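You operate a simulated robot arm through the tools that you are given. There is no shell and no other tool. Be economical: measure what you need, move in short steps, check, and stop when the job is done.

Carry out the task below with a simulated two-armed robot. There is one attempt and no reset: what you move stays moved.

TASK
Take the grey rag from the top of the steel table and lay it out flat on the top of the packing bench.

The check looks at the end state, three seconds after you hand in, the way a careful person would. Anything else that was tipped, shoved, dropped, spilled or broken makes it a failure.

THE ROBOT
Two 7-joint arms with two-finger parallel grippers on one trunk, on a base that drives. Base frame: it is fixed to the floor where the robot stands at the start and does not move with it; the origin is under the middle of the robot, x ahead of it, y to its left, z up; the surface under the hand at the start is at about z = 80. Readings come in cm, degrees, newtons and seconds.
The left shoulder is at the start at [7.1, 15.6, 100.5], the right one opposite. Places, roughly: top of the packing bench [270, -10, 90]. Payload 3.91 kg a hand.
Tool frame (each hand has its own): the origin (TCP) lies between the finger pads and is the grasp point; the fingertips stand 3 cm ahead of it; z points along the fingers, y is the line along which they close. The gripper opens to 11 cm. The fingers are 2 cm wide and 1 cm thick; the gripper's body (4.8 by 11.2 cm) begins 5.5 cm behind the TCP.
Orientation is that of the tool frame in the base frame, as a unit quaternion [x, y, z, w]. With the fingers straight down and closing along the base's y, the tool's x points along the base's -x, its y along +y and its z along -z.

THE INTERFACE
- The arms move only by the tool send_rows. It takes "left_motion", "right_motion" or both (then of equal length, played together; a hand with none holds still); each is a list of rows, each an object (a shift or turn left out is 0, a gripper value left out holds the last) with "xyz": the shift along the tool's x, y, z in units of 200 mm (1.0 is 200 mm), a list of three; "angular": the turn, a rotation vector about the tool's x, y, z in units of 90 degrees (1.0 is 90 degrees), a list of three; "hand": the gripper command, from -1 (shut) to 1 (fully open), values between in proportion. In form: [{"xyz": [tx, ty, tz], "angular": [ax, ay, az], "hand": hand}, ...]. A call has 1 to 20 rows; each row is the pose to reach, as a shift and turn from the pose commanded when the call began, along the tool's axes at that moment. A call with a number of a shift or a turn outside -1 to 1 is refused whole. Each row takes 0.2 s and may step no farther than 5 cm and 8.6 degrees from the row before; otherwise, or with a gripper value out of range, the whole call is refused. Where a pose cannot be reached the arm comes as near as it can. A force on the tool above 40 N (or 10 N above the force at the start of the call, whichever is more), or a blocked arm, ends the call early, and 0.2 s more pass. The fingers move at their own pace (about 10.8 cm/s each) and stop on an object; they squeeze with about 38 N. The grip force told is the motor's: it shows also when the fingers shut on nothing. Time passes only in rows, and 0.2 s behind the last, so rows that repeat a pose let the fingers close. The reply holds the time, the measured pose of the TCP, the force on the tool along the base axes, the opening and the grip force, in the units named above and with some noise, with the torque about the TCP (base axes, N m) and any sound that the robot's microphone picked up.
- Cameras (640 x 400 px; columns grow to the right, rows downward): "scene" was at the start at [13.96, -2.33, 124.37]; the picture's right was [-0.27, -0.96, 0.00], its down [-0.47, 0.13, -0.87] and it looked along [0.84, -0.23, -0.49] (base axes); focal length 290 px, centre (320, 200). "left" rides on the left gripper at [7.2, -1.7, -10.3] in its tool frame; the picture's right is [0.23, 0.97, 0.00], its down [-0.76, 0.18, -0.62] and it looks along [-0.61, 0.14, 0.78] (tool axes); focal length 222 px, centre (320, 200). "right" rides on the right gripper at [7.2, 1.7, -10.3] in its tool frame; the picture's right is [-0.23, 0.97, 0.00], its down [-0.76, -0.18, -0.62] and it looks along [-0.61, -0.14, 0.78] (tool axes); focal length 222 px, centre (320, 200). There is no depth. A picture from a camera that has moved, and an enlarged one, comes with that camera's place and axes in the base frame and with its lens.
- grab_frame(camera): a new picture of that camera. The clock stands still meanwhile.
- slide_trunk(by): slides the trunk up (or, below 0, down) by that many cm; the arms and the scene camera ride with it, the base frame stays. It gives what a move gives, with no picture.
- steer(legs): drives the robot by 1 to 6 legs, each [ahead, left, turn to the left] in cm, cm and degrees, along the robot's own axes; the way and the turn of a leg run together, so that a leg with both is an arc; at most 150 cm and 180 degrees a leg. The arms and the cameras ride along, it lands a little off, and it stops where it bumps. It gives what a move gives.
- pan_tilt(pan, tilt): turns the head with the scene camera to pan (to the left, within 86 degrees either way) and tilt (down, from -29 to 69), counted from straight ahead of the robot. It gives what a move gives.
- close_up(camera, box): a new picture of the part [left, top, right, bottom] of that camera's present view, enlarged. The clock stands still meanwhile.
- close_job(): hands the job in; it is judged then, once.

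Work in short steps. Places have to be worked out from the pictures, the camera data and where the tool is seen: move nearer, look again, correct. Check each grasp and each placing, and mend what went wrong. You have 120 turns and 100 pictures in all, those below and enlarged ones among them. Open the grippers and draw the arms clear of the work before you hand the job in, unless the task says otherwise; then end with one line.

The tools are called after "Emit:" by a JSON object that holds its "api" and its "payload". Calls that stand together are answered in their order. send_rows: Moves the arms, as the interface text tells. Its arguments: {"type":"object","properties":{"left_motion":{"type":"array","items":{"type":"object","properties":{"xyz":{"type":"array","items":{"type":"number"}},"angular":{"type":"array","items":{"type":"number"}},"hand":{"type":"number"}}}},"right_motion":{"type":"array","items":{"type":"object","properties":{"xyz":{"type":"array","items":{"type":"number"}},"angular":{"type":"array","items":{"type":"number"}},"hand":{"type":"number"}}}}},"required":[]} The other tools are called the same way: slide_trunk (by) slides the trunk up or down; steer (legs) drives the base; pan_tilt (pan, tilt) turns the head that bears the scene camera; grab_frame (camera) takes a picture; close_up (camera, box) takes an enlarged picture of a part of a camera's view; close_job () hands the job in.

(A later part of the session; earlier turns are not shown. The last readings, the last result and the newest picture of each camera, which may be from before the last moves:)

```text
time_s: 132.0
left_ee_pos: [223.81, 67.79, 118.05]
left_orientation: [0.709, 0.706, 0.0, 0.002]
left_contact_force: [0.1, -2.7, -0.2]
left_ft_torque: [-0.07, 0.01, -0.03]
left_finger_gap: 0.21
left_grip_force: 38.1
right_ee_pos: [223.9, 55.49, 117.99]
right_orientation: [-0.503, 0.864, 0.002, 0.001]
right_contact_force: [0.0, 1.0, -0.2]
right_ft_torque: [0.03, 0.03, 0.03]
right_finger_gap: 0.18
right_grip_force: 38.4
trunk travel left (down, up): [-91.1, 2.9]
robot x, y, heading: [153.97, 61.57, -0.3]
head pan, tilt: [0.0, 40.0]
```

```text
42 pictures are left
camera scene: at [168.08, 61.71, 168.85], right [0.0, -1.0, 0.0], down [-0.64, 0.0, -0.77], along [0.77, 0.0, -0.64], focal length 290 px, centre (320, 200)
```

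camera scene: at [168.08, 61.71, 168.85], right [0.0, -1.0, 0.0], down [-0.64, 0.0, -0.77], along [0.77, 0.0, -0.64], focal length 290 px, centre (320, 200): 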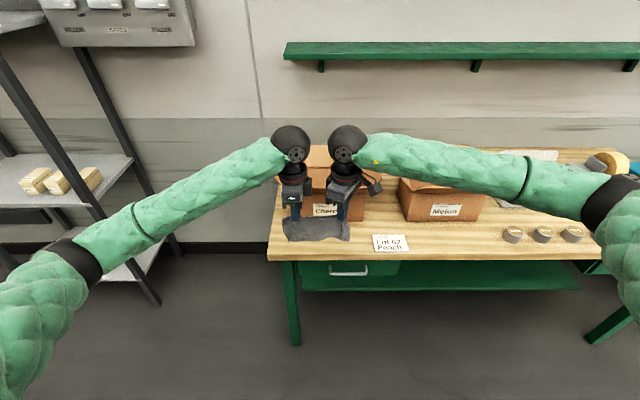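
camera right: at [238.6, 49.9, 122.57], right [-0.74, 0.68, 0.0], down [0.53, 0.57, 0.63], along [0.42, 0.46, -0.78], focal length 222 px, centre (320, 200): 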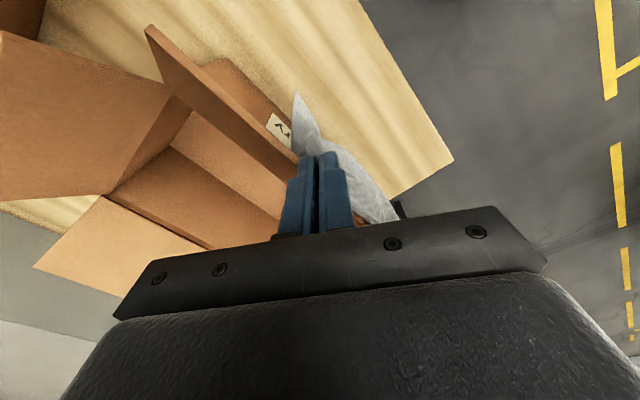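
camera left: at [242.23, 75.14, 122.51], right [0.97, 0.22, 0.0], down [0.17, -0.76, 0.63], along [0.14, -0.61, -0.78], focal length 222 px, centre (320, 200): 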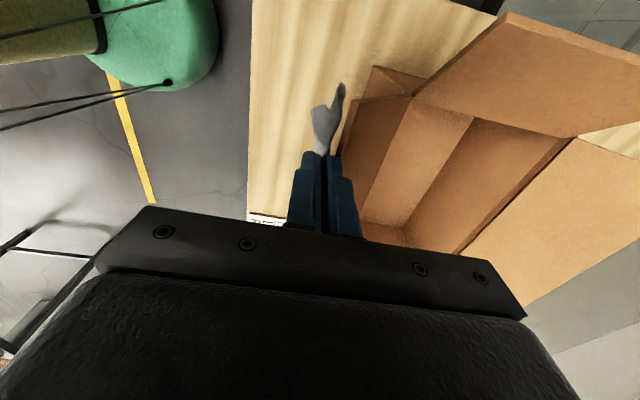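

Scene intact. I pitch both hands forward by 60° in place, watching for reach limits.

Emit:
{"api": "send_rows", "payload": {"left_motion": [{"angular": [-0.083, 0, 0]}, {"angular": [-0.167, 0, 0]}, {"angular": [-0.25, 0, 0]}, {"angular": [-0.333, 0, 0]}, {"angular": [-0.417, 0, 0]}, {"angular": [-0.5, 0, 0]}, {"angular": [-0.583, 0, 0]}, {"angular": [-0.667, 0, 0]}], "right_motion": [{"angular": [0.073, -0.041, 0]}, {"angular": [0.145, -0.082, 0]}, {"angular": [0.218, -0.123, 0]}, {"angular": [0.291, -0.163, 0]}, {"angular": [0.364, -0.204, 0]}, {"angular": [0.436, -0.245, 0]}, {"angular": [0.509, -0.286, 0]}, {"angular": [0.582, -0.327, 0]}]}}

Emit:
{"api": "grab_frame", "payload": {"camera": "scene"}}

```text
time_s: 133.8
left_ee_pos: [224.0, 68.15, 117.83]
left_orientation: [0.613, 0.61, 0.351, 0.359]
left_contact_force: [0.4, -0.1, -0.7]
left_ft_torque: [-0.04, 0.05, -0.09]
left_finger_gap: 0.23
left_grip_force: 37.5
right_ee_pos: [223.09, 55.76, 116.53]
right_orientation: [-0.437, 0.754, -0.246, 0.425]
right_contact_force: [2.2, -1.2, 3.6]
right_ft_torque: [0.09, 0.39, 0.14]
right_finger_gap: 0.18
right_grip_force: 37.6
trunk travel left (down, up): [-91.1, 2.9]
robot x, y, heading: [154.52, 61.7, -0.5]
head pan, tilt: [0.0, 40.0]
```

```text
41 pictures are left
camera scene: at [168.11, 62.22, 168.85], right [0.0, -1.0, 0.0], down [-0.64, 0.0, -0.77], along [0.76, -0.01, -0.64], focal length 290 px, centre (320, 200)
```

scene: 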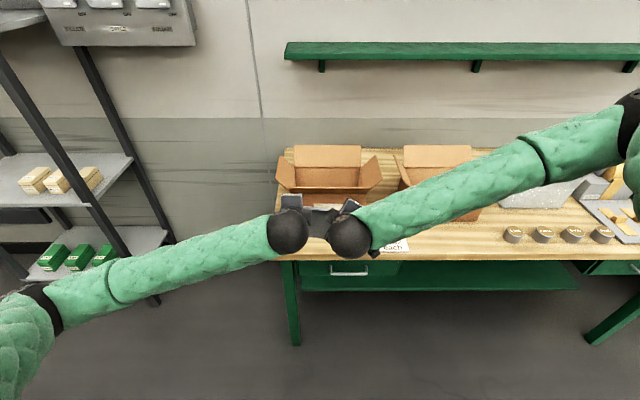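

The pitch worked on both; the right hand is about 1 cm off with a few newtons. I check for contact between the wrists.

Emit:
{"api": "close_up", "payload": {"camera": "scene", "box": [240, 130, 420, 280]}}

Emit:
{"api": "grab_frame", "payload": {"camera": "left"}}

Emit:
{"api": "grab_frame", "payload": {"camera": "right"}}

```text
2.67 times, centred on (330, 205) of scene
camera zoom: at [168.11, 62.22, 168.85], right [0.0, -1.0, 0.0], down [-0.64, 0.0, -0.77], along [0.76, -0.01, -0.64], focal length 773 px, centre (293, 187)
```

zoom: 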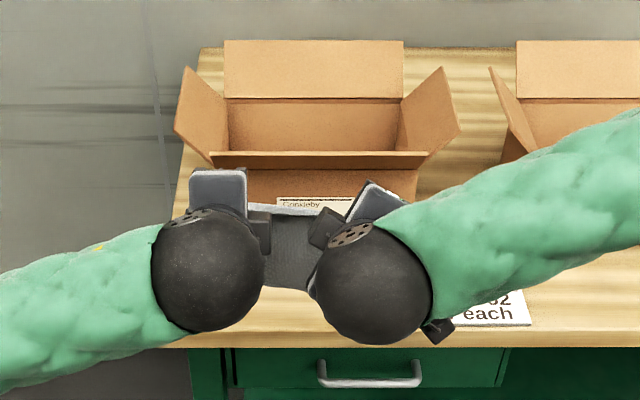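

```text
39 pictures are left
camera left: at [214.36, 75.46, 121.57], right [0.48, 0.23, 0.84], down [-0.46, -0.76, 0.47], along [0.75, -0.61, -0.26], focal length 222 px, centre (320, 200)
```

left: 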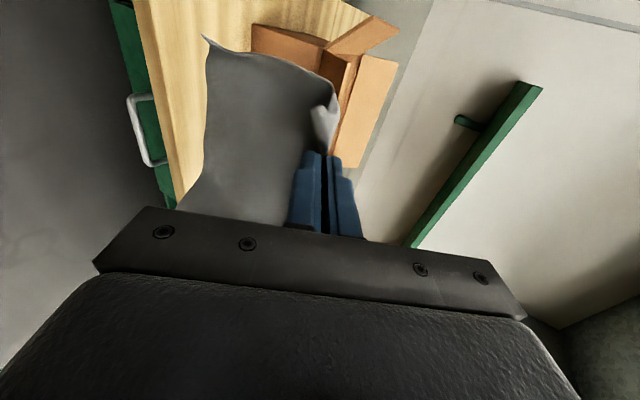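

```text
38 pictures are left
camera right: at [211.6, 50.36, 117.61], right [-0.38, 0.68, -0.63], down [-0.26, 0.57, 0.78], along [0.89, 0.46, -0.04], focal length 222 px, centre (320, 200)
```

right: 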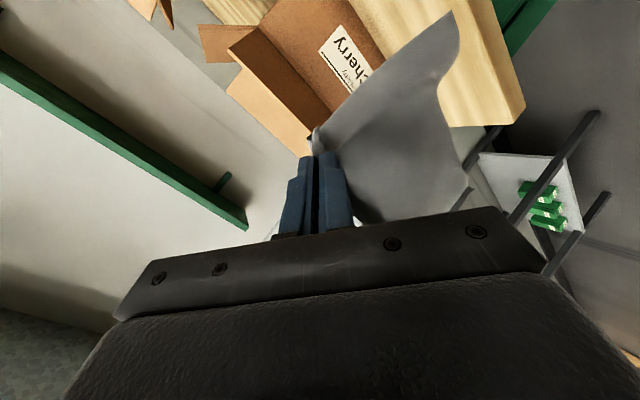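

The wrists don't touch and the flap's free edge is at about (245.8, z 107.5). I lower the trunk 12 cm here in front of the bench edge so the hem will pass just above the top, and look.

Emit:
{"api": "slide_trunk", "payload": {"by": -11}}

Emit:
{"api": "grab_frame", "payload": {"camera": "left"}}

```text
time_s: 135.2
left_ee_pos: [223.86, 67.72, 107.03]
left_orientation: [0.612, 0.611, 0.353, 0.357]
left_contact_force: [0.2, -2.2, 0.9]
left_ft_torque: [-0.01, 0.02, -0.06]
left_finger_gap: 0.22
left_grip_force: 37.5
right_ee_pos: [223.61, 55.37, 107.22]
right_orientation: [-0.435, 0.749, -0.251, 0.433]
right_contact_force: [-0.8, 0.9, 0.1]
right_ft_torque: [0.0, 0.03, 0.08]
right_finger_gap: 0.15
right_grip_force: 38.1
trunk travel left (down, up): [-80.1, 13.9]
robot x, y, heading: [153.98, 62.09, -0.2]
head pan, tilt: [0.0, 40.0]
```

```text
37 pictures are left
camera left: at [214.2, 75.13, 110.74], right [0.48, 0.23, 0.84], down [-0.46, -0.76, 0.47], along [0.75, -0.61, -0.26], focal length 222 px, centre (320, 200)
```

left: 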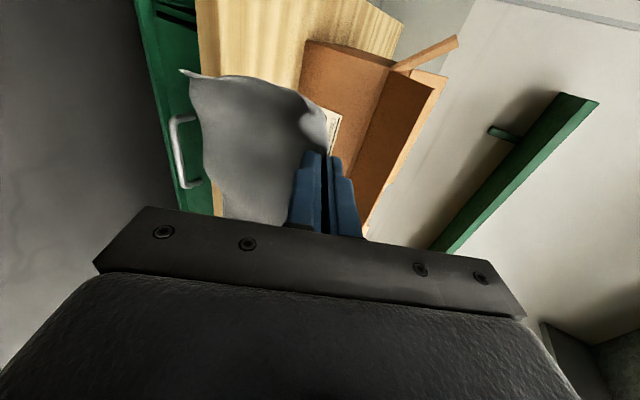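

The hem hangs at z≈92, clear of the bench top. I drive 18 cm ahead so the tips stop just short of the flap's edge, and check.

Emit:
{"api": "steer", "payload": {"legs": [[18, 0, 0]]}}

Emit:
{"api": "grab_frame", "payload": {"camera": "left"}}

Emit:
{"api": "grab_frame", "payload": {"camera": "right"}}

```text
time_s: 136.8
left_ee_pos: [241.9, 67.82, 106.88]
left_orientation: [0.613, 0.611, 0.353, 0.356]
left_contact_force: [0.2, -1.9, -0.4]
left_ft_torque: [-0.01, 0.06, -0.04]
left_finger_gap: 0.2
left_grip_force: 37.9
right_ee_pos: [241.96, 55.61, 106.97]
right_orientation: [-0.435, 0.748, -0.25, 0.434]
right_contact_force: [0.0, 1.5, -0.5]
right_ft_torque: [0.02, 0.02, 0.05]
right_finger_gap: 0.2
right_grip_force: 38.2
trunk travel left (down, up): [-80.1, 13.9]
robot x, y, heading: [171.93, 61.56, -0.3]
head pan, tilt: [0.0, 40.0]
```

```text
36 pictures are left
camera left: at [232.35, 75.25, 110.66], right [0.48, 0.23, 0.84], down [-0.46, -0.76, 0.47], along [0.75, -0.61, -0.26], focal length 222 px, centre (320, 200)
```

left: 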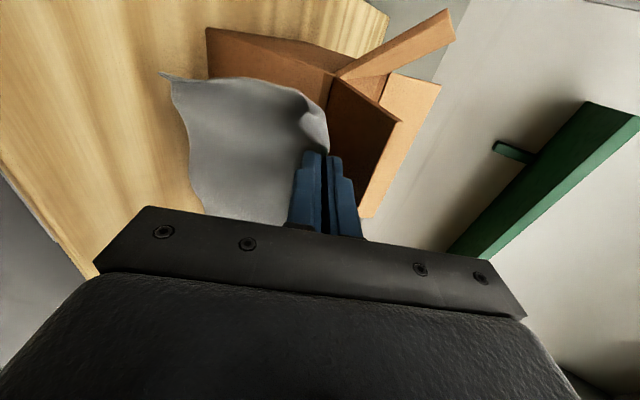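

```text
35 pictures are left
camera right: at [230.34, 50.06, 107.83], right [-0.37, 0.68, -0.64], down [-0.28, 0.57, 0.77], along [0.89, 0.46, -0.02], focal length 222 px, centre (320, 200)
```

right: 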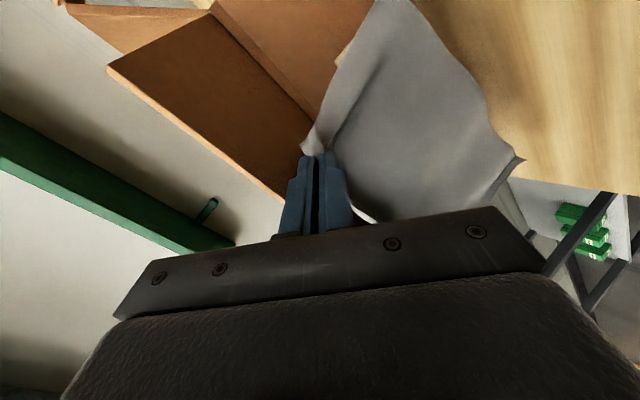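

The flap's free edge is at z≈109, and the tips (z≈105.4) pass beneath it. I now ease forward and down so the hem touches near x≈246, then descend steeply while retreating.

Emit:
{"api": "send_rows", "payload": {"left_motion": [{"xyz": [0, -0.038, 0.074]}, {"xyz": [0, -0.076, 0.148]}, {"xyz": [0, -0.158, 0.166]}, {"xyz": [0, -0.256, 0.177]}], "right_motion": [{"xyz": [0.019, 0.033, 0.074]}, {"xyz": [0.037, 0.067, 0.148]}, {"xyz": [0.077, 0.138, 0.166]}, {"xyz": [0.125, 0.223, 0.177]}]}}

Emit:
{"api": "grab_frame", "payload": {"camera": "left"}}

Emit:
{"api": "grab_frame", "payload": {"camera": "right"}}

```text
time_s: 137.8
left_ee_pos: [242.47, 68.05, 100.73]
left_orientation: [0.612, 0.611, 0.352, 0.357]
left_contact_force: [-0.5, -1.7, 1.1]
left_ft_torque: [-0.06, 0.02, -0.03]
left_finger_gap: 0.21
left_grip_force: 37.9
right_ee_pos: [242.21, 55.76, 101.03]
right_orientation: [-0.436, 0.747, -0.252, 0.434]
right_contact_force: [-0.2, 1.6, -0.5]
right_ft_torque: [0.04, 0.02, 0.04]
right_finger_gap: 0.14
right_grip_force: 38.1
trunk travel left (down, up): [-80.1, 13.9]
robot x, y, heading: [172.19, 61.66, -0.1]
head pan, tilt: [0.0, 40.0]
```

```text
34 pictures are left
camera left: at [232.78, 75.39, 104.44], right [0.48, 0.23, 0.84], down [-0.46, -0.76, 0.47], along [0.75, -0.61, -0.26], focal length 222 px, centre (320, 200)
```

left: 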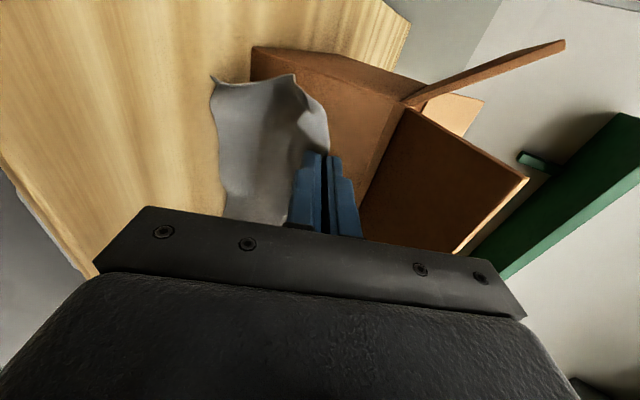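

```text
33 pictures are left
camera right: at [230.66, 50.2, 101.81], right [-0.37, 0.68, -0.64], down [-0.28, 0.57, 0.77], along [0.89, 0.46, -0.02], focal length 222 px, centre (320, 200)
```

right: 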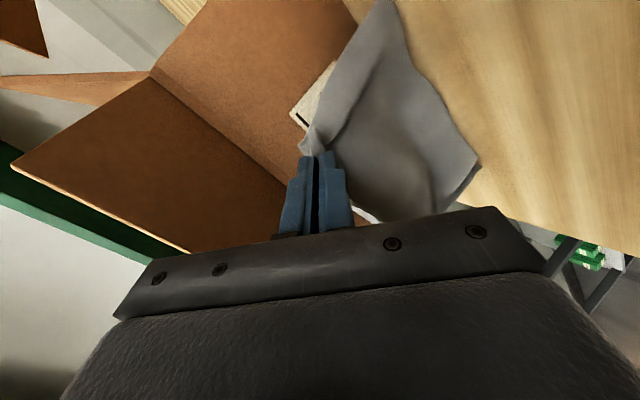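

The hem is down in a straight line at x≈245.4, under the flap. I continue retreating and lowering most of the way.

Emit:
{"api": "send_rows", "payload": {"left_motion": [{"xyz": [0, -0.105, -0.003]}, {"xyz": [0, -0.218, -0.018]}, {"xyz": [0, -0.325, -0.043]}, {"xyz": [0, -0.423, -0.073]}], "right_motion": [{"xyz": [0.051, 0.092, -0.003]}, {"xyz": [0.107, 0.191, -0.018]}, {"xyz": [0.159, 0.284, -0.043]}, {"xyz": [0.207, 0.37, -0.073]}]}}

Emit:
{"api": "grab_frame", "payload": {"camera": "left"}}

Emit:
{"api": "grab_frame", "payload": {"camera": "right"}}

```text
time_s: 138.8
left_ee_pos: [236.96, 68.12, 94.22]
left_orientation: [0.611, 0.612, 0.353, 0.357]
left_contact_force: [-0.6, 0.0, 0.1]
left_ft_torque: [0.03, 0.05, -0.01]
left_finger_gap: 0.21
left_grip_force: 37.4
right_ee_pos: [236.95, 57.44, 95.18]
right_orientation: [-0.434, 0.751, -0.254, 0.429]
right_contact_force: [0.0, 0.4, 0.2]
right_ft_torque: [-0.05, 0.05, -0.02]
right_finger_gap: 0.18
right_grip_force: 37.7
right hand out of reach, approached as far as the arm can: row 2, 3, 4
trunk travel left (down, up): [-80.1, 13.9]
robot x, y, heading: [172.54, 61.35, -0.3]
head pan, tilt: [0.0, 40.0]
```

```text
32 pictures are left
camera left: at [227.31, 75.35, 97.94], right [0.48, 0.23, 0.84], down [-0.46, -0.76, 0.47], along [0.75, -0.61, -0.26], focal length 222 px, centre (320, 200)
```

left: 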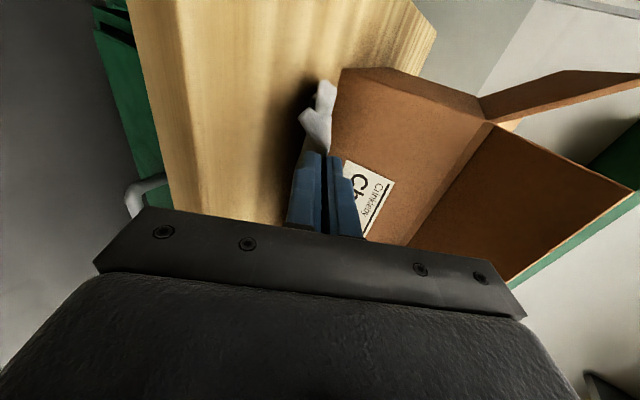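

```text
31 pictures are left
camera right: at [225.4, 52.03, 96.14], right [-0.36, 0.68, -0.64], down [-0.27, 0.58, 0.77], along [0.89, 0.45, -0.03], focal length 222 px, centre (320, 200)
```

right: 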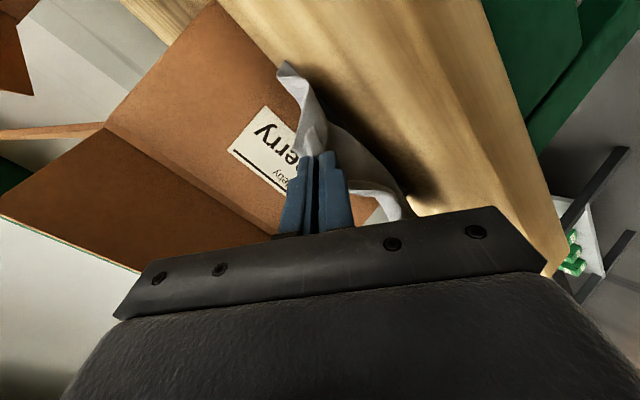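

The right hand hit its reach limit and the rag is bunched a bit. I check from the scene camera before going on.

Emit:
{"api": "pan_tilt", "payload": {"pan": 0, "tilt": 48}}

Emit:
{"api": "close_up", "payload": {"camera": "scene", "box": [240, 80, 420, 260]}}

```text
time_s: 139.4
left_ee_pos: [236.94, 67.94, 94.11]
left_orientation: [0.613, 0.611, 0.352, 0.357]
left_contact_force: [-0.9, -0.6, -1.0]
left_ft_torque: [0.0, 0.03, 0.01]
left_finger_gap: 0.21
left_grip_force: 37.4
right_ee_pos: [237.12, 57.23, 95.14]
right_orientation: [-0.434, 0.751, -0.254, 0.428]
right_contact_force: [-0.1, 0.3, 0.0]
right_ft_torque: [0.03, 0.05, 0.04]
right_finger_gap: 0.19
right_grip_force: 37.8
trunk travel left (down, up): [-80.1, 13.9]
robot x, y, heading: [171.97, 61.85, 0.0]
head pan, tilt: [0.0, 48.0]
```

```text
2.22 times, centred on (330, 170) of scene
camera zoom: at [185.42, 61.65, 156.74], right [0.0, -1.0, 0.0], down [-0.74, 0.0, -0.67], along [0.67, 0.0, -0.74], focal length 644 px, centre (298, 267)
```

zoom: 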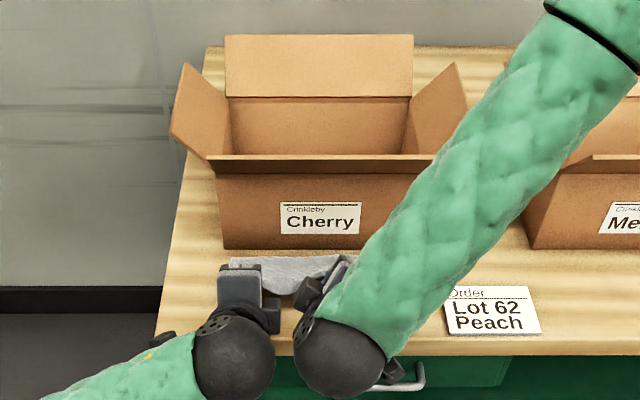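

The far edge (or crest) is at x≈247, just before the box. I finish with base and trunk instead of the arms: back 2.4 cm, then down 2 cm.

Emit:
{"api": "steer", "payload": {"legs": [[-2.4, 0, 0]]}}

Emit:
{"api": "slide_trunk", "payload": {"by": -2}}

Emit:
{"api": "grab_frame", "payload": {"camera": "right"}}

Emit:
{"api": "close_up", "payload": {"camera": "scene", "box": [260, 130, 380, 230]}}

```text
time_s: 140.2
left_ee_pos: [234.75, 67.93, 94.11]
left_orientation: [0.612, 0.611, 0.353, 0.356]
left_contact_force: [0.6, -0.4, 1.5]
left_ft_torque: [-0.01, 0.03, 0.01]
left_finger_gap: 0.23
left_grip_force: 37.9
right_ee_pos: [234.72, 57.35, 94.98]
right_orientation: [-0.434, 0.751, -0.253, 0.428]
right_contact_force: [0.5, -0.4, -0.3]
right_ft_torque: [-0.01, 0.05, 0.02]
right_finger_gap: 0.16
right_grip_force: 37.8
trunk travel left (down, up): [-80.1, 13.9]
robot x, y, heading: [169.86, 61.45, -0.3]
head pan, tilt: [0.0, 48.0]
```

```text
time_s: 140.9
left_ee_pos: [234.31, 67.9, 92.39]
left_orientation: [0.612, 0.61, 0.354, 0.357]
left_contact_force: [-0.5, -0.1, -0.1]
left_ft_torque: [-0.03, 0.04, -0.02]
left_finger_gap: 0.2
left_grip_force: 38.2
right_ee_pos: [234.44, 57.38, 93.28]
right_orientation: [-0.434, 0.751, -0.254, 0.429]
right_contact_force: [1.0, 0.3, 0.9]
right_ft_torque: [0.04, 0.05, -0.01]
right_finger_gap: 0.17
right_grip_force: 37.1
trunk travel left (down, up): [-78.1, 15.9]
robot x, y, heading: [169.74, 61.44, -0.2]
head pan, tilt: [0.0, 48.0]
```

```text
29 pictures are left
camera right: at [222.89, 51.97, 94.22], right [-0.36, 0.68, -0.64], down [-0.27, 0.58, 0.77], along [0.89, 0.45, -0.03], focal length 222 px, centre (320, 200)
```

right: 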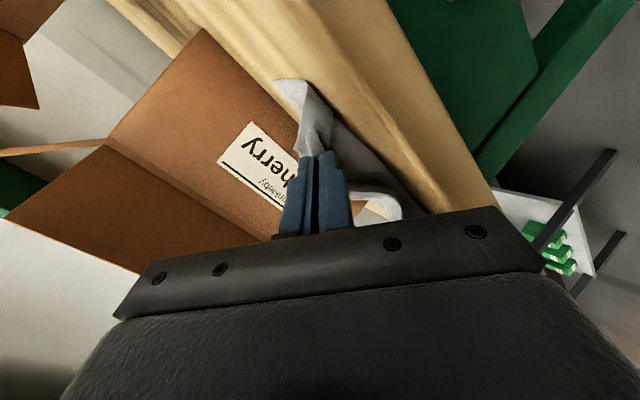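

```text
4.00 times, centred on (320, 180) of scene
camera zoom: at [182.74, 61.7, 154.78], right [0.0, -1.0, 0.0], down [-0.74, 0.0, -0.67], along [0.67, 0.0, -0.74], focal length 1160 px, centre (320, 280)
```

zoom: 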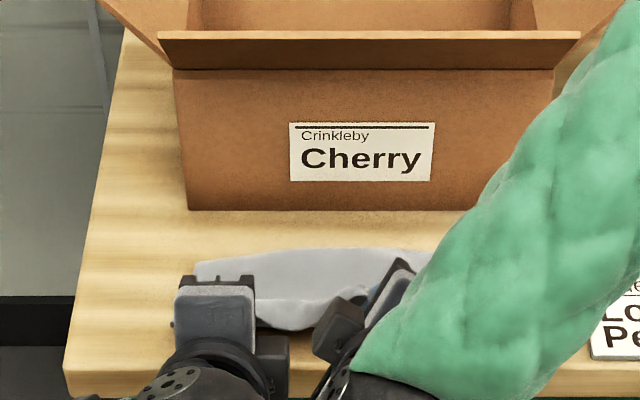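

The rag still has slack (covers x≈237–245). I pull back 4 cm to straighten it, accepting a small overhang for now; I'll slide it forward afterwards.

Emit:
{"api": "steer", "payload": {"legs": [[-4, 0, 0]]}}

Emit:
{"api": "close_up", "payload": {"camera": "scene", "box": [260, 130, 380, 230]}}

```text
time_s: 141.8
left_ee_pos: [230.63, 68.01, 92.27]
left_orientation: [0.612, 0.611, 0.353, 0.357]
left_contact_force: [-0.5, 0.1, 0.0]
left_ft_torque: [0.02, 0.04, -0.01]
left_finger_gap: 0.18
left_grip_force: 38.1
right_ee_pos: [230.68, 57.26, 93.16]
right_orientation: [-0.434, 0.751, -0.254, 0.428]
right_contact_force: [0.4, 0.1, 0.3]
right_ft_torque: [0.0, 0.05, -0.01]
right_finger_gap: 0.15
right_grip_force: 37.9
trunk travel left (down, up): [-78.1, 15.9]
robot x, y, heading: [165.6, 61.76, -0.1]
head pan, tilt: [0.0, 48.0]
```

```text
4.00 times, centred on (320, 180) of scene
camera zoom: at [179.0, 61.71, 154.71], right [0.0, -1.0, 0.0], down [-0.74, 0.0, -0.67], along [0.67, 0.0, -0.74], focal length 1160 px, centre (320, 280)
```

zoom: 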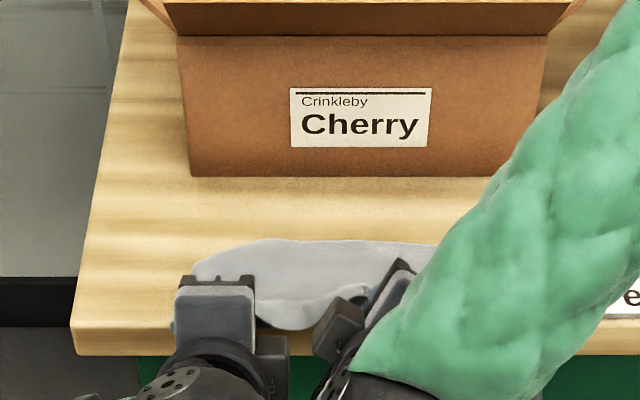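

The far edge is folding under rather than feeding forward, so I lift off and redo it: raise the trunk, bring the hands level and extended again, and check the hem hangs free.

Emit:
{"api": "slide_trunk", "payload": {"by": 9}}

Emit:
{"api": "send_rows", "payload": {"left_motion": [{"xyz": [0, 0.138, 0.022]}, {"xyz": [0, 0.275, 0.043]}, {"xyz": [0, 0.413, 0.065]}], "right_motion": [{"xyz": [-0.038, -0.122, 0.024]}, {"xyz": [-0.075, -0.244, 0.049]}, {"xyz": [-0.113, -0.366, 0.073]}]}}

Emit:
{"api": "steer", "payload": {"legs": [[-8, 0, 0]]}}

Emit:
{"api": "grab_frame", "payload": {"camera": "left"}}

```text
time_s: 143.1
left_ee_pos: [230.48, 68.02, 101.32]
left_orientation: [0.612, 0.611, 0.353, 0.357]
left_contact_force: [0.0, 0.5, 0.5]
left_ft_torque: [0.03, 0.01, 0.01]
left_finger_gap: 0.21
left_grip_force: 38.3
right_ee_pos: [230.59, 57.35, 102.18]
right_orientation: [-0.434, 0.751, -0.255, 0.428]
right_contact_force: [0.1, 0.3, 0.1]
right_ft_torque: [0.04, 0.01, -0.03]
right_finger_gap: 0.19
right_grip_force: 37.9
trunk travel left (down, up): [-87.1, 6.9]
robot x, y, heading: [165.74, 61.88, -0.4]
head pan, tilt: [0.0, 48.0]
```

```text
time_s: 143.8
left_ee_pos: [235.98, 68.04, 107.74]
left_orientation: [0.612, 0.611, 0.353, 0.357]
left_contact_force: [-0.2, -1.1, 0.1]
left_ft_torque: [-0.06, 0.02, -0.06]
left_finger_gap: 0.2
left_grip_force: 38.0
right_ee_pos: [235.57, 55.83, 107.9]
right_orientation: [-0.434, 0.751, -0.254, 0.427]
right_contact_force: [-0.3, 2.0, -0.4]
right_ft_torque: [0.03, 0.02, 0.09]
right_finger_gap: 0.16
right_grip_force: 37.9
trunk travel left (down, up): [-87.1, 6.9]
robot x, y, heading: [166.19, 61.61, 0.1]
head pan, tilt: [0.0, 48.0]
```

```text
time_s: 144.9
left_ee_pos: [227.75, 68.13, 107.73]
left_orientation: [0.612, 0.611, 0.353, 0.357]
left_contact_force: [-0.7, -2.9, 0.2]
left_ft_torque: [-0.04, 0.03, -0.09]
left_finger_gap: 0.19
left_grip_force: 38.0
right_ee_pos: [227.34, 55.81, 107.76]
right_orientation: [-0.435, 0.751, -0.253, 0.428]
right_contact_force: [-0.1, 3.3, -0.5]
right_ft_torque: [0.05, 0.02, 0.11]
right_finger_gap: 0.16
right_grip_force: 38.3
trunk travel left (down, up): [-87.1, 6.9]
robot x, y, heading: [157.83, 61.56, -0.6]
head pan, tilt: [0.0, 48.0]
```

```text
26 pictures are left
camera left: at [218.07, 75.49, 111.39], right [0.48, 0.23, 0.85], down [-0.46, -0.76, 0.47], along [0.75, -0.61, -0.26], focal length 222 px, centre (320, 200)
```

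left: 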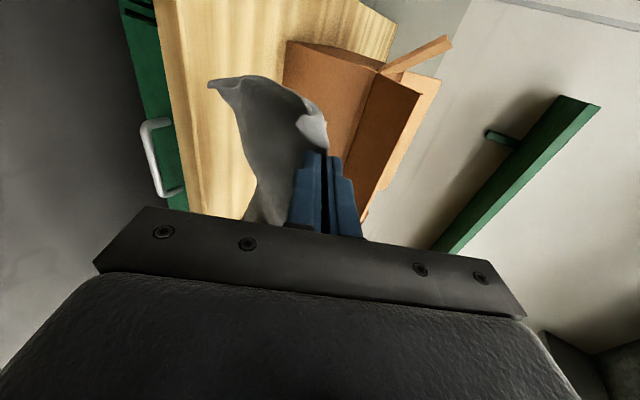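

The hem is a little curled in the middle. I give it a gentle shake in place to let it hang out, then look.

Emit:
{"api": "send_rows", "payload": {"left_motion": [{"xyz": [0, 0.12, -0.07]}, {"xyz": [0, 0, 0]}, {"xyz": [0, 0.12, -0.07]}, {"xyz": [0, 0, 0]}, {"xyz": [0, 0.12, -0.07]}, {"xyz": [0, 0, 0]}, {"xyz": [0, 0, 0]}, {"xyz": [0, 0, 0]}, {"xyz": [0, 0, 0]}], "right_motion": [{"xyz": [-0.06, -0.105, -0.07]}, {"xyz": [0, 0, 0]}, {"xyz": [-0.06, -0.105, -0.07]}, {"xyz": [0, 0, 0]}, {"xyz": [-0.06, -0.105, -0.07]}, {"xyz": [0, 0, 0]}, {"xyz": [0, 0, 0]}, {"xyz": [0, 0, 0]}, {"xyz": [0, 0, 0]}]}}

Emit:
{"api": "grab_frame", "payload": {"camera": "left"}}

Emit:
{"api": "grab_frame", "payload": {"camera": "right"}}

```text
time_s: 146.9
left_ee_pos: [227.74, 68.11, 107.55]
left_orientation: [0.613, 0.611, 0.352, 0.357]
left_contact_force: [1.1, -4.0, 0.9]
left_ft_torque: [-0.05, 0.04, -0.1]
left_finger_gap: 0.2
left_grip_force: 37.7
right_ee_pos: [227.41, 55.72, 107.51]
right_orientation: [-0.434, 0.751, -0.253, 0.428]
right_contact_force: [0.1, 2.4, 0.0]
right_ft_torque: [0.03, 0.05, 0.13]
right_finger_gap: 0.16
right_grip_force: 38.0
trunk travel left (down, up): [-87.1, 6.9]
robot x, y, heading: [158.09, 61.26, -0.3]
head pan, tilt: [0.0, 48.0]
```

```text
25 pictures are left
camera left: at [218.07, 75.46, 111.25], right [0.48, 0.23, 0.84], down [-0.46, -0.76, 0.47], along [0.75, -0.61, -0.26], focal length 222 px, centre (320, 200)
```

left: 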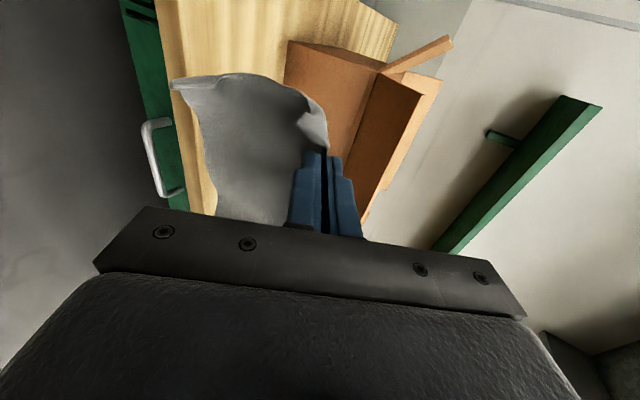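

```text
24 pictures are left
camera right: at [215.85, 50.31, 108.41], right [-0.37, 0.68, -0.64], down [-0.26, 0.58, 0.77], along [0.89, 0.45, -0.03], focal length 222 px, centre (320, 200)
```

right: 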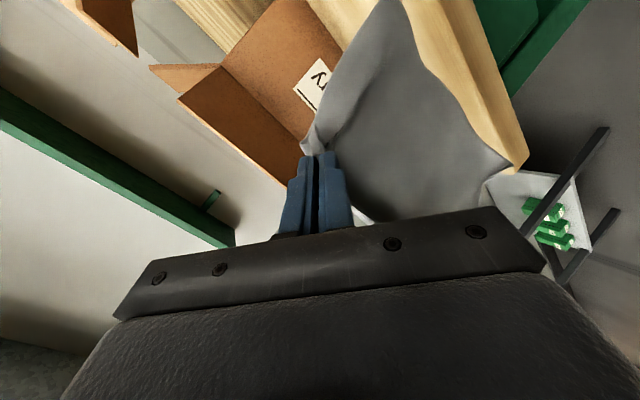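

The hem hangs straight again. I go in lower this time and farther under the flap (tips to x≈247.5), in small base and trunk steps.

Emit:
{"api": "slide_trunk", "payload": {"by": -1}}

Emit:
{"api": "steer", "payload": {"legs": [[14.8, 0, 0.3]]}}

Emit:
{"api": "slide_trunk", "payload": {"by": -1.3}}

Emit:
{"api": "steer", "payload": {"legs": [[2.2, 0, 0]]}}

Emit:
{"api": "grab_frame", "payload": {"camera": "left"}}

```text
time_s: 147.5
left_ee_pos: [227.69, 68.13, 106.61]
left_orientation: [0.613, 0.612, 0.352, 0.356]
left_contact_force: [0.0, -3.5, -0.2]
left_ft_torque: [-0.05, 0.07, -0.09]
left_finger_gap: 0.2
left_grip_force: 38.5
right_ee_pos: [227.41, 55.64, 106.49]
right_orientation: [-0.434, 0.752, -0.253, 0.427]
right_contact_force: [0.4, 2.6, 0.7]
right_ft_torque: [0.06, 0.03, 0.08]
right_finger_gap: 0.17
right_grip_force: 38.0
trunk travel left (down, up): [-86.1, 7.9]
robot x, y, heading: [157.79, 61.79, -0.0]
head pan, tilt: [0.0, 48.0]
```

```text
time_s: 148.9
left_ee_pos: [242.42, 68.65, 106.69]
left_orientation: [0.61, 0.613, 0.354, 0.355]
left_contact_force: [0.1, -3.6, 0.2]
left_ft_torque: [-0.04, 0.03, -0.09]
left_finger_gap: 0.18
left_grip_force: 37.9
right_ee_pos: [242.29, 56.27, 106.64]
right_orientation: [-0.437, 0.749, -0.253, 0.429]
right_contact_force: [0.0, 2.9, 1.5]
right_ft_torque: [0.02, 0.04, 0.11]
right_finger_gap: 0.17
right_grip_force: 37.6
trunk travel left (down, up): [-86.1, 7.9]
robot x, y, heading: [172.76, 61.54, 0.4]
head pan, tilt: [0.0, 48.0]
```

```text
time_s: 149.5
left_ee_pos: [242.47, 68.58, 105.3]
left_orientation: [0.611, 0.613, 0.354, 0.355]
left_contact_force: [1.2, -2.8, 1.0]
left_ft_torque: [-0.06, 0.04, -0.06]
left_finger_gap: 0.19
left_grip_force: 37.9
right_ee_pos: [242.45, 56.23, 105.21]
right_orientation: [-0.437, 0.75, -0.251, 0.429]
right_contact_force: [-0.2, 2.4, 0.1]
right_ft_torque: [0.01, 0.06, 0.13]
right_finger_gap: 0.14
right_grip_force: 38.4
trunk travel left (down, up): [-84.8, 9.2]
robot x, y, heading: [172.22, 61.59, 0.6]
head pan, tilt: [0.0, 48.0]
```

```text
time_s: 150.3
left_ee_pos: [244.25, 68.63, 105.63]
left_orientation: [0.61, 0.613, 0.355, 0.356]
left_contact_force: [0.2, -2.8, -0.4]
left_ft_torque: [-0.05, 0.03, -0.07]
left_finger_gap: 0.22
left_grip_force: 38.4
right_ee_pos: [244.13, 56.35, 105.56]
right_orientation: [-0.437, 0.748, -0.253, 0.43]
right_contact_force: [0.2, 1.7, -0.1]
right_ft_torque: [0.03, 0.02, 0.14]
right_finger_gap: 0.16
right_grip_force: 37.8
trunk travel left (down, up): [-84.8, 9.2]
robot x, y, heading: [174.63, 61.58, 0.5]
head pan, tilt: [0.0, 48.0]
```

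```text
23 pictures are left
camera left: at [234.6, 75.95, 109.21], right [0.48, 0.23, 0.85], down [-0.45, -0.76, 0.46], along [0.75, -0.6, -0.26], focal length 222 px, centre (320, 200)
```

left: 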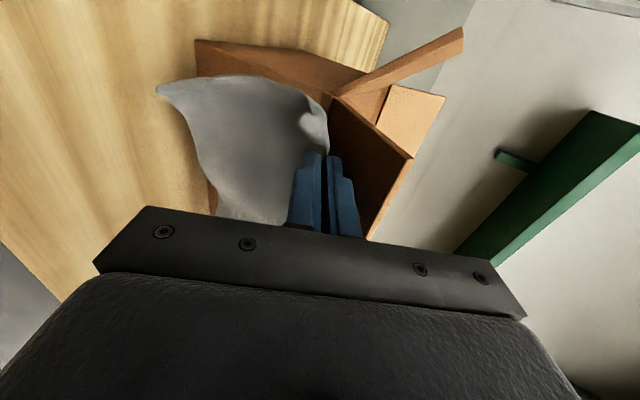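

Hem is under the flap at x≈246–248 with no contact forces. I now alternate trunk-down and base-back steps to lay it along a 45° path, first half.

Emit:
{"api": "slide_trunk", "payload": {"by": -1.5}}

Emit:
{"api": "steer", "payload": {"legs": [[-1.5, 0, 0]]}}

Emit:
{"api": "slide_trunk", "payload": {"by": -1.6}}

Emit:
{"api": "steer", "payload": {"legs": [[-1.8, 0, 0]]}}

Emit:
{"api": "slide_trunk", "payload": {"by": -1.8}}

Emit:
{"api": "steer", "payload": {"legs": [[-1.8, 0, 0]]}}

Emit:
{"api": "slide_trunk", "payload": {"by": -1.8}}

Emit:
{"api": "grab_frame", "payload": {"camera": "left"}}

```text
time_s: 150.9
left_ee_pos: [244.7, 68.73, 103.7]
left_orientation: [0.61, 0.613, 0.354, 0.355]
left_contact_force: [0.1, -1.4, 0.9]
left_ft_torque: [-0.04, 0.04, -0.07]
left_finger_gap: 0.2
left_grip_force: 37.7
right_ee_pos: [244.4, 56.27, 103.72]
right_orientation: [-0.437, 0.749, -0.252, 0.429]
right_contact_force: [0.5, 2.8, 0.0]
right_ft_torque: [0.06, 0.03, 0.11]
right_finger_gap: 0.17
right_grip_force: 38.2
trunk travel left (down, up): [-83.3, 10.7]
robot x, y, heading: [174.62, 61.76, 0.4]
head pan, tilt: [0.0, 48.0]
```

```text
time_s: 151.7
left_ee_pos: [243.32, 68.74, 103.65]
left_orientation: [0.61, 0.614, 0.353, 0.354]
left_contact_force: [0.7, -2.7, 0.0]
left_ft_torque: [-0.02, 0.01, -0.06]
left_finger_gap: 0.2
left_grip_force: 38.0
right_ee_pos: [243.07, 56.31, 103.6]
right_orientation: [-0.437, 0.75, -0.251, 0.429]
right_contact_force: [0.5, 2.3, -0.1]
right_ft_torque: [0.02, 0.03, 0.09]
right_finger_gap: 0.16
right_grip_force: 38.1
trunk travel left (down, up): [-83.3, 10.7]
robot x, y, heading: [172.98, 61.42, 0.1]
head pan, tilt: [0.0, 48.0]
```

```text
time_s: 152.3
left_ee_pos: [243.02, 68.65, 102.31]
left_orientation: [0.609, 0.614, 0.355, 0.355]
left_contact_force: [0.5, -3.2, 0.0]
left_ft_torque: [-0.04, 0.0, -0.05]
left_finger_gap: 0.21
left_grip_force: 38.0
right_ee_pos: [242.91, 56.28, 102.14]
right_orientation: [-0.437, 0.749, -0.252, 0.43]
right_contact_force: [-0.9, 1.7, 0.2]
right_ft_torque: [0.03, 0.02, 0.05]
right_finger_gap: 0.14
right_grip_force: 38.5
trunk travel left (down, up): [-81.7, 12.3]
robot x, y, heading: [173.21, 61.55, 0.4]
head pan, tilt: [0.0, 48.0]
```

```text
time_s: 153.1
left_ee_pos: [241.57, 68.75, 102.01]
left_orientation: [0.609, 0.615, 0.354, 0.354]
left_contact_force: [0.3, -3.5, -0.5]
left_ft_torque: [-0.05, 0.02, -0.09]
left_finger_gap: 0.2
left_grip_force: 38.4
right_ee_pos: [241.41, 56.25, 101.88]
right_orientation: [-0.438, 0.75, -0.25, 0.429]
right_contact_force: [-0.7, 2.0, 0.2]
right_ft_torque: [0.06, 0.01, 0.08]
right_finger_gap: 0.17
right_grip_force: 38.3
trunk travel left (down, up): [-81.7, 12.3]
robot x, y, heading: [171.56, 61.53, 0.6]
head pan, tilt: [0.0, 48.0]
```

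```text
time_s: 153.7
left_ee_pos: [241.28, 68.65, 100.48]
left_orientation: [0.609, 0.613, 0.355, 0.355]
left_contact_force: [-0.1, -2.8, 1.1]
left_ft_torque: [-0.06, 0.04, -0.07]
left_finger_gap: 0.19
left_grip_force: 38.0
right_ee_pos: [241.07, 56.26, 100.51]
right_orientation: [-0.438, 0.748, -0.252, 0.43]
right_contact_force: [-0.5, 2.8, 0.7]
right_ft_torque: [0.04, 0.02, 0.09]
right_finger_gap: 0.17
right_grip_force: 38.2
trunk travel left (down, up): [-79.9, 14.1]
robot x, y, heading: [171.49, 61.43, 0.4]
head pan, tilt: [0.0, 48.0]
```

```text
time_s: 154.5
left_ee_pos: [239.84, 68.73, 100.22]
left_orientation: [0.61, 0.614, 0.355, 0.354]
left_contact_force: [0.3, -3.5, -0.3]
left_ft_torque: [-0.05, 0.0, -0.08]
left_finger_gap: 0.2
left_grip_force: 37.5
right_ee_pos: [239.79, 56.24, 100.17]
right_orientation: [-0.437, 0.75, -0.252, 0.428]
right_contact_force: [-0.5, 3.0, -0.8]
right_ft_torque: [0.07, 0.04, 0.14]
right_finger_gap: 0.18
right_grip_force: 38.1
trunk travel left (down, up): [-79.9, 14.1]
robot x, y, heading: [169.17, 61.73, 0.5]
head pan, tilt: [0.0, 48.0]
```

```text
time_s: 155.2
left_ee_pos: [239.56, 68.67, 98.73]
left_orientation: [0.609, 0.614, 0.355, 0.355]
left_contact_force: [-0.2, -2.7, 1.0]
left_ft_torque: [-0.03, 0.05, -0.02]
left_finger_gap: 0.21
left_grip_force: 37.8
right_ee_pos: [239.41, 56.23, 98.61]
right_orientation: [-0.438, 0.748, -0.252, 0.429]
right_contact_force: [-0.7, 2.8, 0.4]
right_ft_torque: [0.01, 0.07, 0.09]
right_finger_gap: 0.19
right_grip_force: 38.5
trunk travel left (down, up): [-78.1, 15.9]
robot x, y, heading: [170.0, 61.79, 0.5]
head pan, tilt: [0.0, 48.0]
```

```text
22 pictures are left
camera left: at [229.86, 75.94, 102.39], right [0.48, 0.23, 0.85], down [-0.45, -0.76, 0.47], along [0.75, -0.6, -0.26], focal length 222 px, centre (320, 200)
```

left: 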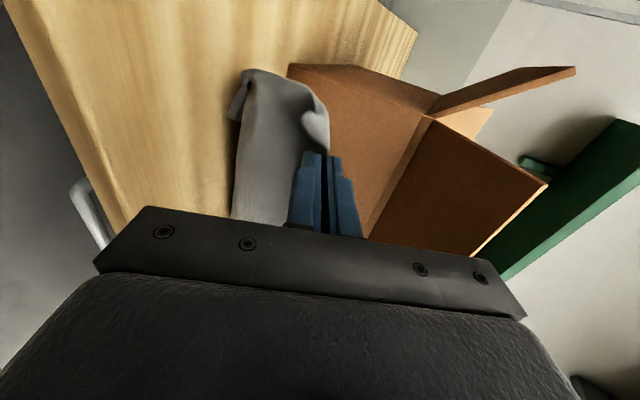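

The sheet lies forward under the flap and hangs vertically from the tips (x≈242). I continue with the second half.

Emit:
{"api": "steer", "payload": {"legs": [[-1.8, 0, 0]]}}

Emit:
{"api": "slide_trunk", "payload": {"by": -1.8}}

Emit:
{"api": "steer", "payload": {"legs": [[-1.8, 0, 0]]}}

Emit:
{"api": "slide_trunk", "payload": {"by": -1.8}}

Emit:
{"api": "steer", "payload": {"legs": [[-1.5, 0, 0]]}}

Emit:
{"api": "slide_trunk", "payload": {"by": -1.7}}

Emit:
{"api": "grab_frame", "payload": {"camera": "left"}}

Emit:
{"api": "close_up", "payload": {"camera": "scene", "box": [260, 130, 380, 230]}}

```text
time_s: 155.9
left_ee_pos: [238.12, 68.66, 98.51]
left_orientation: [0.61, 0.614, 0.354, 0.354]
left_contact_force: [0.7, -4.1, 0.4]
left_ft_torque: [-0.06, 0.0, -0.06]
left_finger_gap: 0.19
left_grip_force: 38.4
right_ee_pos: [237.92, 56.33, 98.37]
right_orientation: [-0.438, 0.75, -0.251, 0.428]
right_contact_force: [0.0, 2.9, -1.1]
right_ft_torque: [0.06, 0.03, 0.09]
right_finger_gap: 0.16
right_grip_force: 38.3
trunk travel left (down, up): [-78.1, 15.9]
robot x, y, heading: [168.29, 62.28, 0.4]
head pan, tilt: [0.0, 48.0]
```

```text
time_s: 156.6
left_ee_pos: [237.7, 68.64, 96.99]
left_orientation: [0.609, 0.613, 0.355, 0.356]
left_contact_force: [-0.2, -3.3, 0.3]
left_ft_torque: [-0.05, 0.03, -0.07]
left_finger_gap: 0.19
left_grip_force: 38.6
right_ee_pos: [237.69, 56.3, 96.9]
right_orientation: [-0.438, 0.749, -0.252, 0.43]
right_contact_force: [-0.5, 3.2, -0.3]
right_ft_torque: [0.04, 0.01, 0.09]
right_finger_gap: 0.18
right_grip_force: 37.9
trunk travel left (down, up): [-76.3, 17.7]
robot x, y, heading: [168.19, 61.85, 0.4]
head pan, tilt: [0.0, 48.0]
```

```text
time_s: 157.4
left_ee_pos: [236.25, 68.71, 96.71]
left_orientation: [0.61, 0.614, 0.354, 0.355]
left_contact_force: [0.7, -2.5, -0.8]
left_ft_torque: [-0.04, 0.03, -0.08]
left_finger_gap: 0.22
left_grip_force: 37.5
right_ee_pos: [236.1, 56.2, 96.57]
right_orientation: [-0.437, 0.75, -0.251, 0.428]
right_contact_force: [-0.3, 3.0, -1.1]
right_ft_torque: [0.05, 0.02, 0.14]
right_finger_gap: 0.16
right_grip_force: 37.4
trunk travel left (down, up): [-76.3, 17.7]
robot x, y, heading: [166.17, 61.59, 0.0]
head pan, tilt: [0.0, 48.0]
```

```text
time_s: 158.0
left_ee_pos: [235.88, 68.77, 95.23]
left_orientation: [0.609, 0.613, 0.356, 0.356]
left_contact_force: [-0.8, -3.5, 0.0]
left_ft_torque: [-0.04, 0.04, -0.04]
left_finger_gap: 0.19
left_grip_force: 38.4
right_ee_pos: [235.82, 56.33, 94.95]
right_orientation: [-0.438, 0.749, -0.252, 0.429]
right_contact_force: [-0.6, 2.3, 0.2]
right_ft_torque: [0.01, 0.06, 0.1]
right_finger_gap: 0.18
right_grip_force: 37.6
trunk travel left (down, up): [-74.5, 19.5]
robot x, y, heading: [166.34, 61.54, 0.4]
head pan, tilt: [0.0, 48.0]
```

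```text
time_s: 158.8
left_ee_pos: [234.7, 68.72, 94.84]
left_orientation: [0.61, 0.614, 0.354, 0.355]
left_contact_force: [0.4, -2.7, 0.2]
left_ft_torque: [-0.01, 0.04, -0.09]
left_finger_gap: 0.17
left_grip_force: 38.3
right_ee_pos: [234.49, 56.19, 94.73]
right_orientation: [-0.437, 0.75, -0.251, 0.429]
right_contact_force: [0.3, 3.5, -1.2]
right_ft_torque: [0.03, 0.02, 0.12]
right_finger_gap: 0.17
right_grip_force: 38.5
trunk travel left (down, up): [-74.5, 19.5]
robot x, y, heading: [164.84, 61.49, 0.5]
head pan, tilt: [0.0, 48.0]
```

```text
time_s: 159.4
left_ee_pos: [234.52, 68.67, 93.35]
left_orientation: [0.609, 0.613, 0.356, 0.356]
left_contact_force: [-0.2, -2.7, 0.6]
left_ft_torque: [-0.09, 0.03, -0.07]
left_finger_gap: 0.19
left_grip_force: 38.1
right_ee_pos: [234.36, 56.35, 93.26]
right_orientation: [-0.437, 0.749, -0.252, 0.43]
right_contact_force: [-0.4, 2.3, 0.5]
right_ft_torque: [0.01, 0.03, 0.11]
right_finger_gap: 0.2
right_grip_force: 38.0
trunk travel left (down, up): [-72.8, 21.2]
robot x, y, heading: [164.76, 61.48, 0.3]
head pan, tilt: [0.0, 48.0]
```

```text
21 pictures are left
camera left: at [224.82, 75.94, 97.1], right [0.48, 0.23, 0.85], down [-0.45, -0.76, 0.47], along [0.75, -0.6, -0.26], focal length 222 px, centre (320, 200)
```

left: 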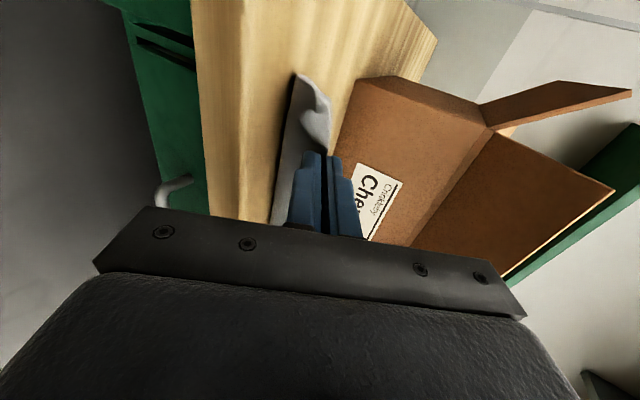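

```text
4.00 times, centred on (320, 180) of scene
camera zoom: at [177.64, 61.82, 149.46], right [0.01, -1.0, 0.0], down [-0.74, -0.01, -0.67], along [0.67, 0.01, -0.74], focal length 1160 px, centre (320, 280)
```

zoom: 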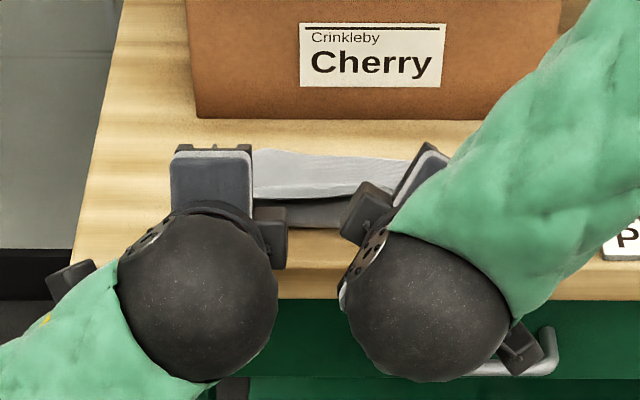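

Far edge ≈245.5, tips at x≈237, z≈91.8. I pull back 2 cm and lower the last bit, then release gently (small opening) and back away.

Emit:
{"api": "steer", "payload": {"legs": [[-2, 0, 0]]}}

Emit:
{"api": "slide_trunk", "payload": {"by": -1.2}}

Emit:
{"api": "send_rows", "payload": {"left_motion": [{"hand": -0.9}, {"hand": -0.8}, {"hand": -0.75}, {"hand": -0.75}], "right_motion": [{"hand": -0.9}, {"hand": -0.8}, {"hand": -0.75}, {"hand": -0.75}]}}

Emit:
{"api": "steer", "payload": {"legs": [[-12, 0, 0]]}}

Emit:
{"api": "slide_trunk", "payload": {"by": 18}}

Emit:
{"api": "close_up", "payload": {"camera": "scene", "box": [250, 90, 410, 240]}}

```text
time_s: 160.2
left_ee_pos: [232.84, 68.71, 93.28]
left_orientation: [0.61, 0.613, 0.354, 0.355]
left_contact_force: [-0.2, -3.5, 0.0]
left_ft_torque: [-0.01, 0.07, -0.07]
left_finger_gap: 0.22
left_grip_force: 38.1
right_ee_pos: [232.59, 56.18, 93.07]
right_orientation: [-0.438, 0.75, -0.25, 0.428]
right_contact_force: [-0.5, 3.1, 1.0]
right_ft_torque: [0.02, 0.02, 0.13]
right_finger_gap: 0.18
right_grip_force: 38.0
trunk travel left (down, up): [-72.8, 21.2]
robot x, y, heading: [162.7, 61.53, 0.1]
head pan, tilt: [0.0, 48.0]
```

```text
time_s: 160.8
left_ee_pos: [232.71, 68.64, 92.23]
left_orientation: [0.609, 0.613, 0.356, 0.356]
left_contact_force: [1.4, -3.5, 0.6]
left_ft_torque: [-0.05, 0.05, -0.03]
left_finger_gap: 0.19
left_grip_force: 37.6
right_ee_pos: [232.48, 56.24, 92.16]
right_orientation: [-0.438, 0.749, -0.252, 0.429]
right_contact_force: [-0.7, 3.3, 0.1]
right_ft_torque: [0.05, 0.01, 0.09]
right_finger_gap: 0.19
right_grip_force: 37.9
trunk travel left (down, up): [-71.6, 22.4]
robot x, y, heading: [162.96, 61.55, 0.2]
head pan, tilt: [0.0, 48.0]
```

```text
time_s: 161.8
left_ee_pos: [232.56, 68.63, 92.09]
left_orientation: [0.609, 0.614, 0.355, 0.356]
left_contact_force: [-0.2, 0.1, 0.1]
left_ft_torque: [-0.01, -0.02, -0.03]
left_finger_gap: 1.37
left_grip_force: 0.0
right_ee_pos: [232.52, 56.21, 91.93]
right_orientation: [-0.437, 0.749, -0.251, 0.429]
right_contact_force: [-0.3, 0.2, 0.4]
right_ft_torque: [-0.01, 0.03, 0.0]
right_finger_gap: 1.38
right_grip_force: 0.1
trunk travel left (down, up): [-71.6, 22.4]
robot x, y, heading: [162.83, 61.68, 0.4]
head pan, tilt: [0.0, 48.0]
```

```text
time_s: 163.1
left_ee_pos: [220.55, 68.55, 92.35]
left_orientation: [0.609, 0.613, 0.356, 0.355]
left_contact_force: [-0.2, -0.5, -0.3]
left_ft_torque: [0.0, 0.0, 0.02]
left_finger_gap: 1.39
left_grip_force: 0.0
right_ee_pos: [220.43, 56.21, 92.1]
right_orientation: [-0.437, 0.749, -0.252, 0.429]
right_contact_force: [0.5, -0.8, -0.2]
right_ft_torque: [-0.01, -0.03, -0.01]
right_finger_gap: 1.4
right_grip_force: 0.1
trunk travel left (down, up): [-71.6, 22.4]
robot x, y, heading: [150.47, 61.81, 0.4]
head pan, tilt: [0.0, 48.0]
```

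```text
time_s: 165.1
left_ee_pos: [220.6, 68.65, 110.15]
left_orientation: [0.608, 0.614, 0.355, 0.356]
left_contact_force: [0.2, 0.8, 0.2]
left_ft_torque: [0.02, 0.02, -0.03]
left_finger_gap: 1.43
left_grip_force: 0.1
right_ee_pos: [220.41, 56.25, 109.96]
right_orientation: [-0.437, 0.75, -0.252, 0.429]
right_contact_force: [-1.2, -0.1, 0.3]
right_ft_torque: [0.01, 0.02, -0.03]
right_finger_gap: 1.42
right_grip_force: 0.0
trunk travel left (down, up): [-89.6, 4.4]
robot x, y, heading: [150.74, 61.54, 0.4]
head pan, tilt: [0.0, 48.0]
```

```text
2.67 times, centred on (330, 165) of scene
camera zoom: at [163.83, 61.72, 166.22], right [0.01, -1.0, 0.0], down [-0.74, -0.01, -0.67], along [0.67, 0.0, -0.74], focal length 773 px, centre (293, 293)
```

zoom: 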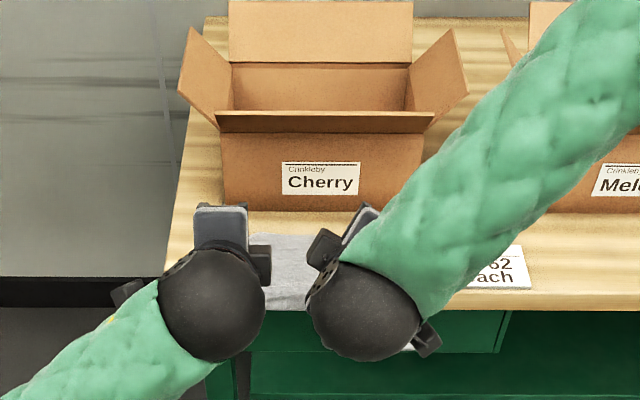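

It looks promising. I spread the hands apart for a clear view of the rag.

Emit:
{"api": "send_rows", "payload": {"left_motion": [{"xyz": [0.2, 0, 0]}, {"xyz": [0.4, 0, 0]}, {"xyz": [0.6, 0, 0]}, {"xyz": [0.75, 0, 0]}], "right_motion": [{"xyz": [0.17, -0.095, 0]}, {"xyz": [0.34, -0.19, 0]}, {"xyz": [0.51, -0.286, 0]}, {"xyz": [0.655, -0.367, 0]}]}}

Emit:
{"api": "close_up", "payload": {"camera": "scene", "box": [250, 120, 410, 220]}}

```text
time_s: 166.1
left_ee_pos: [220.38, 83.54, 110.33]
left_orientation: [0.61, 0.613, 0.356, 0.355]
left_contact_force: [-0.4, 0.5, 0.2]
left_ft_torque: [-0.01, 0.03, 0.03]
left_finger_gap: 1.41
left_grip_force: 0.0
right_ee_pos: [222.03, 44.88, 113.97]
right_orientation: [-0.433, 0.764, -0.257, 0.403]
right_contact_force: [-1.0, -0.7, -0.6]
right_ft_torque: [-0.03, 0.02, -0.02]
right_finger_gap: 1.39
right_grip_force: 0.0
right hand out of reach, approached as far as the arm can: row 1, 2, 3, 4
trunk travel left (down, up): [-89.6, 4.4]
robot x, y, heading: [150.88, 61.67, 0.5]
head pan, tilt: [0.0, 48.0]
```

```text
4.00 times, centred on (330, 170) of scene
camera zoom: at [163.62, 61.53, 166.25], right [0.01, -1.0, 0.0], down [-0.74, 0.0, -0.67], along [0.67, 0.01, -0.74], focal length 1160 px, centre (280, 320)
```

zoom: 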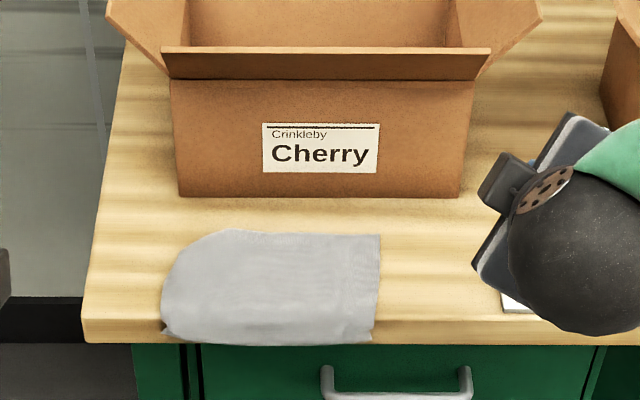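

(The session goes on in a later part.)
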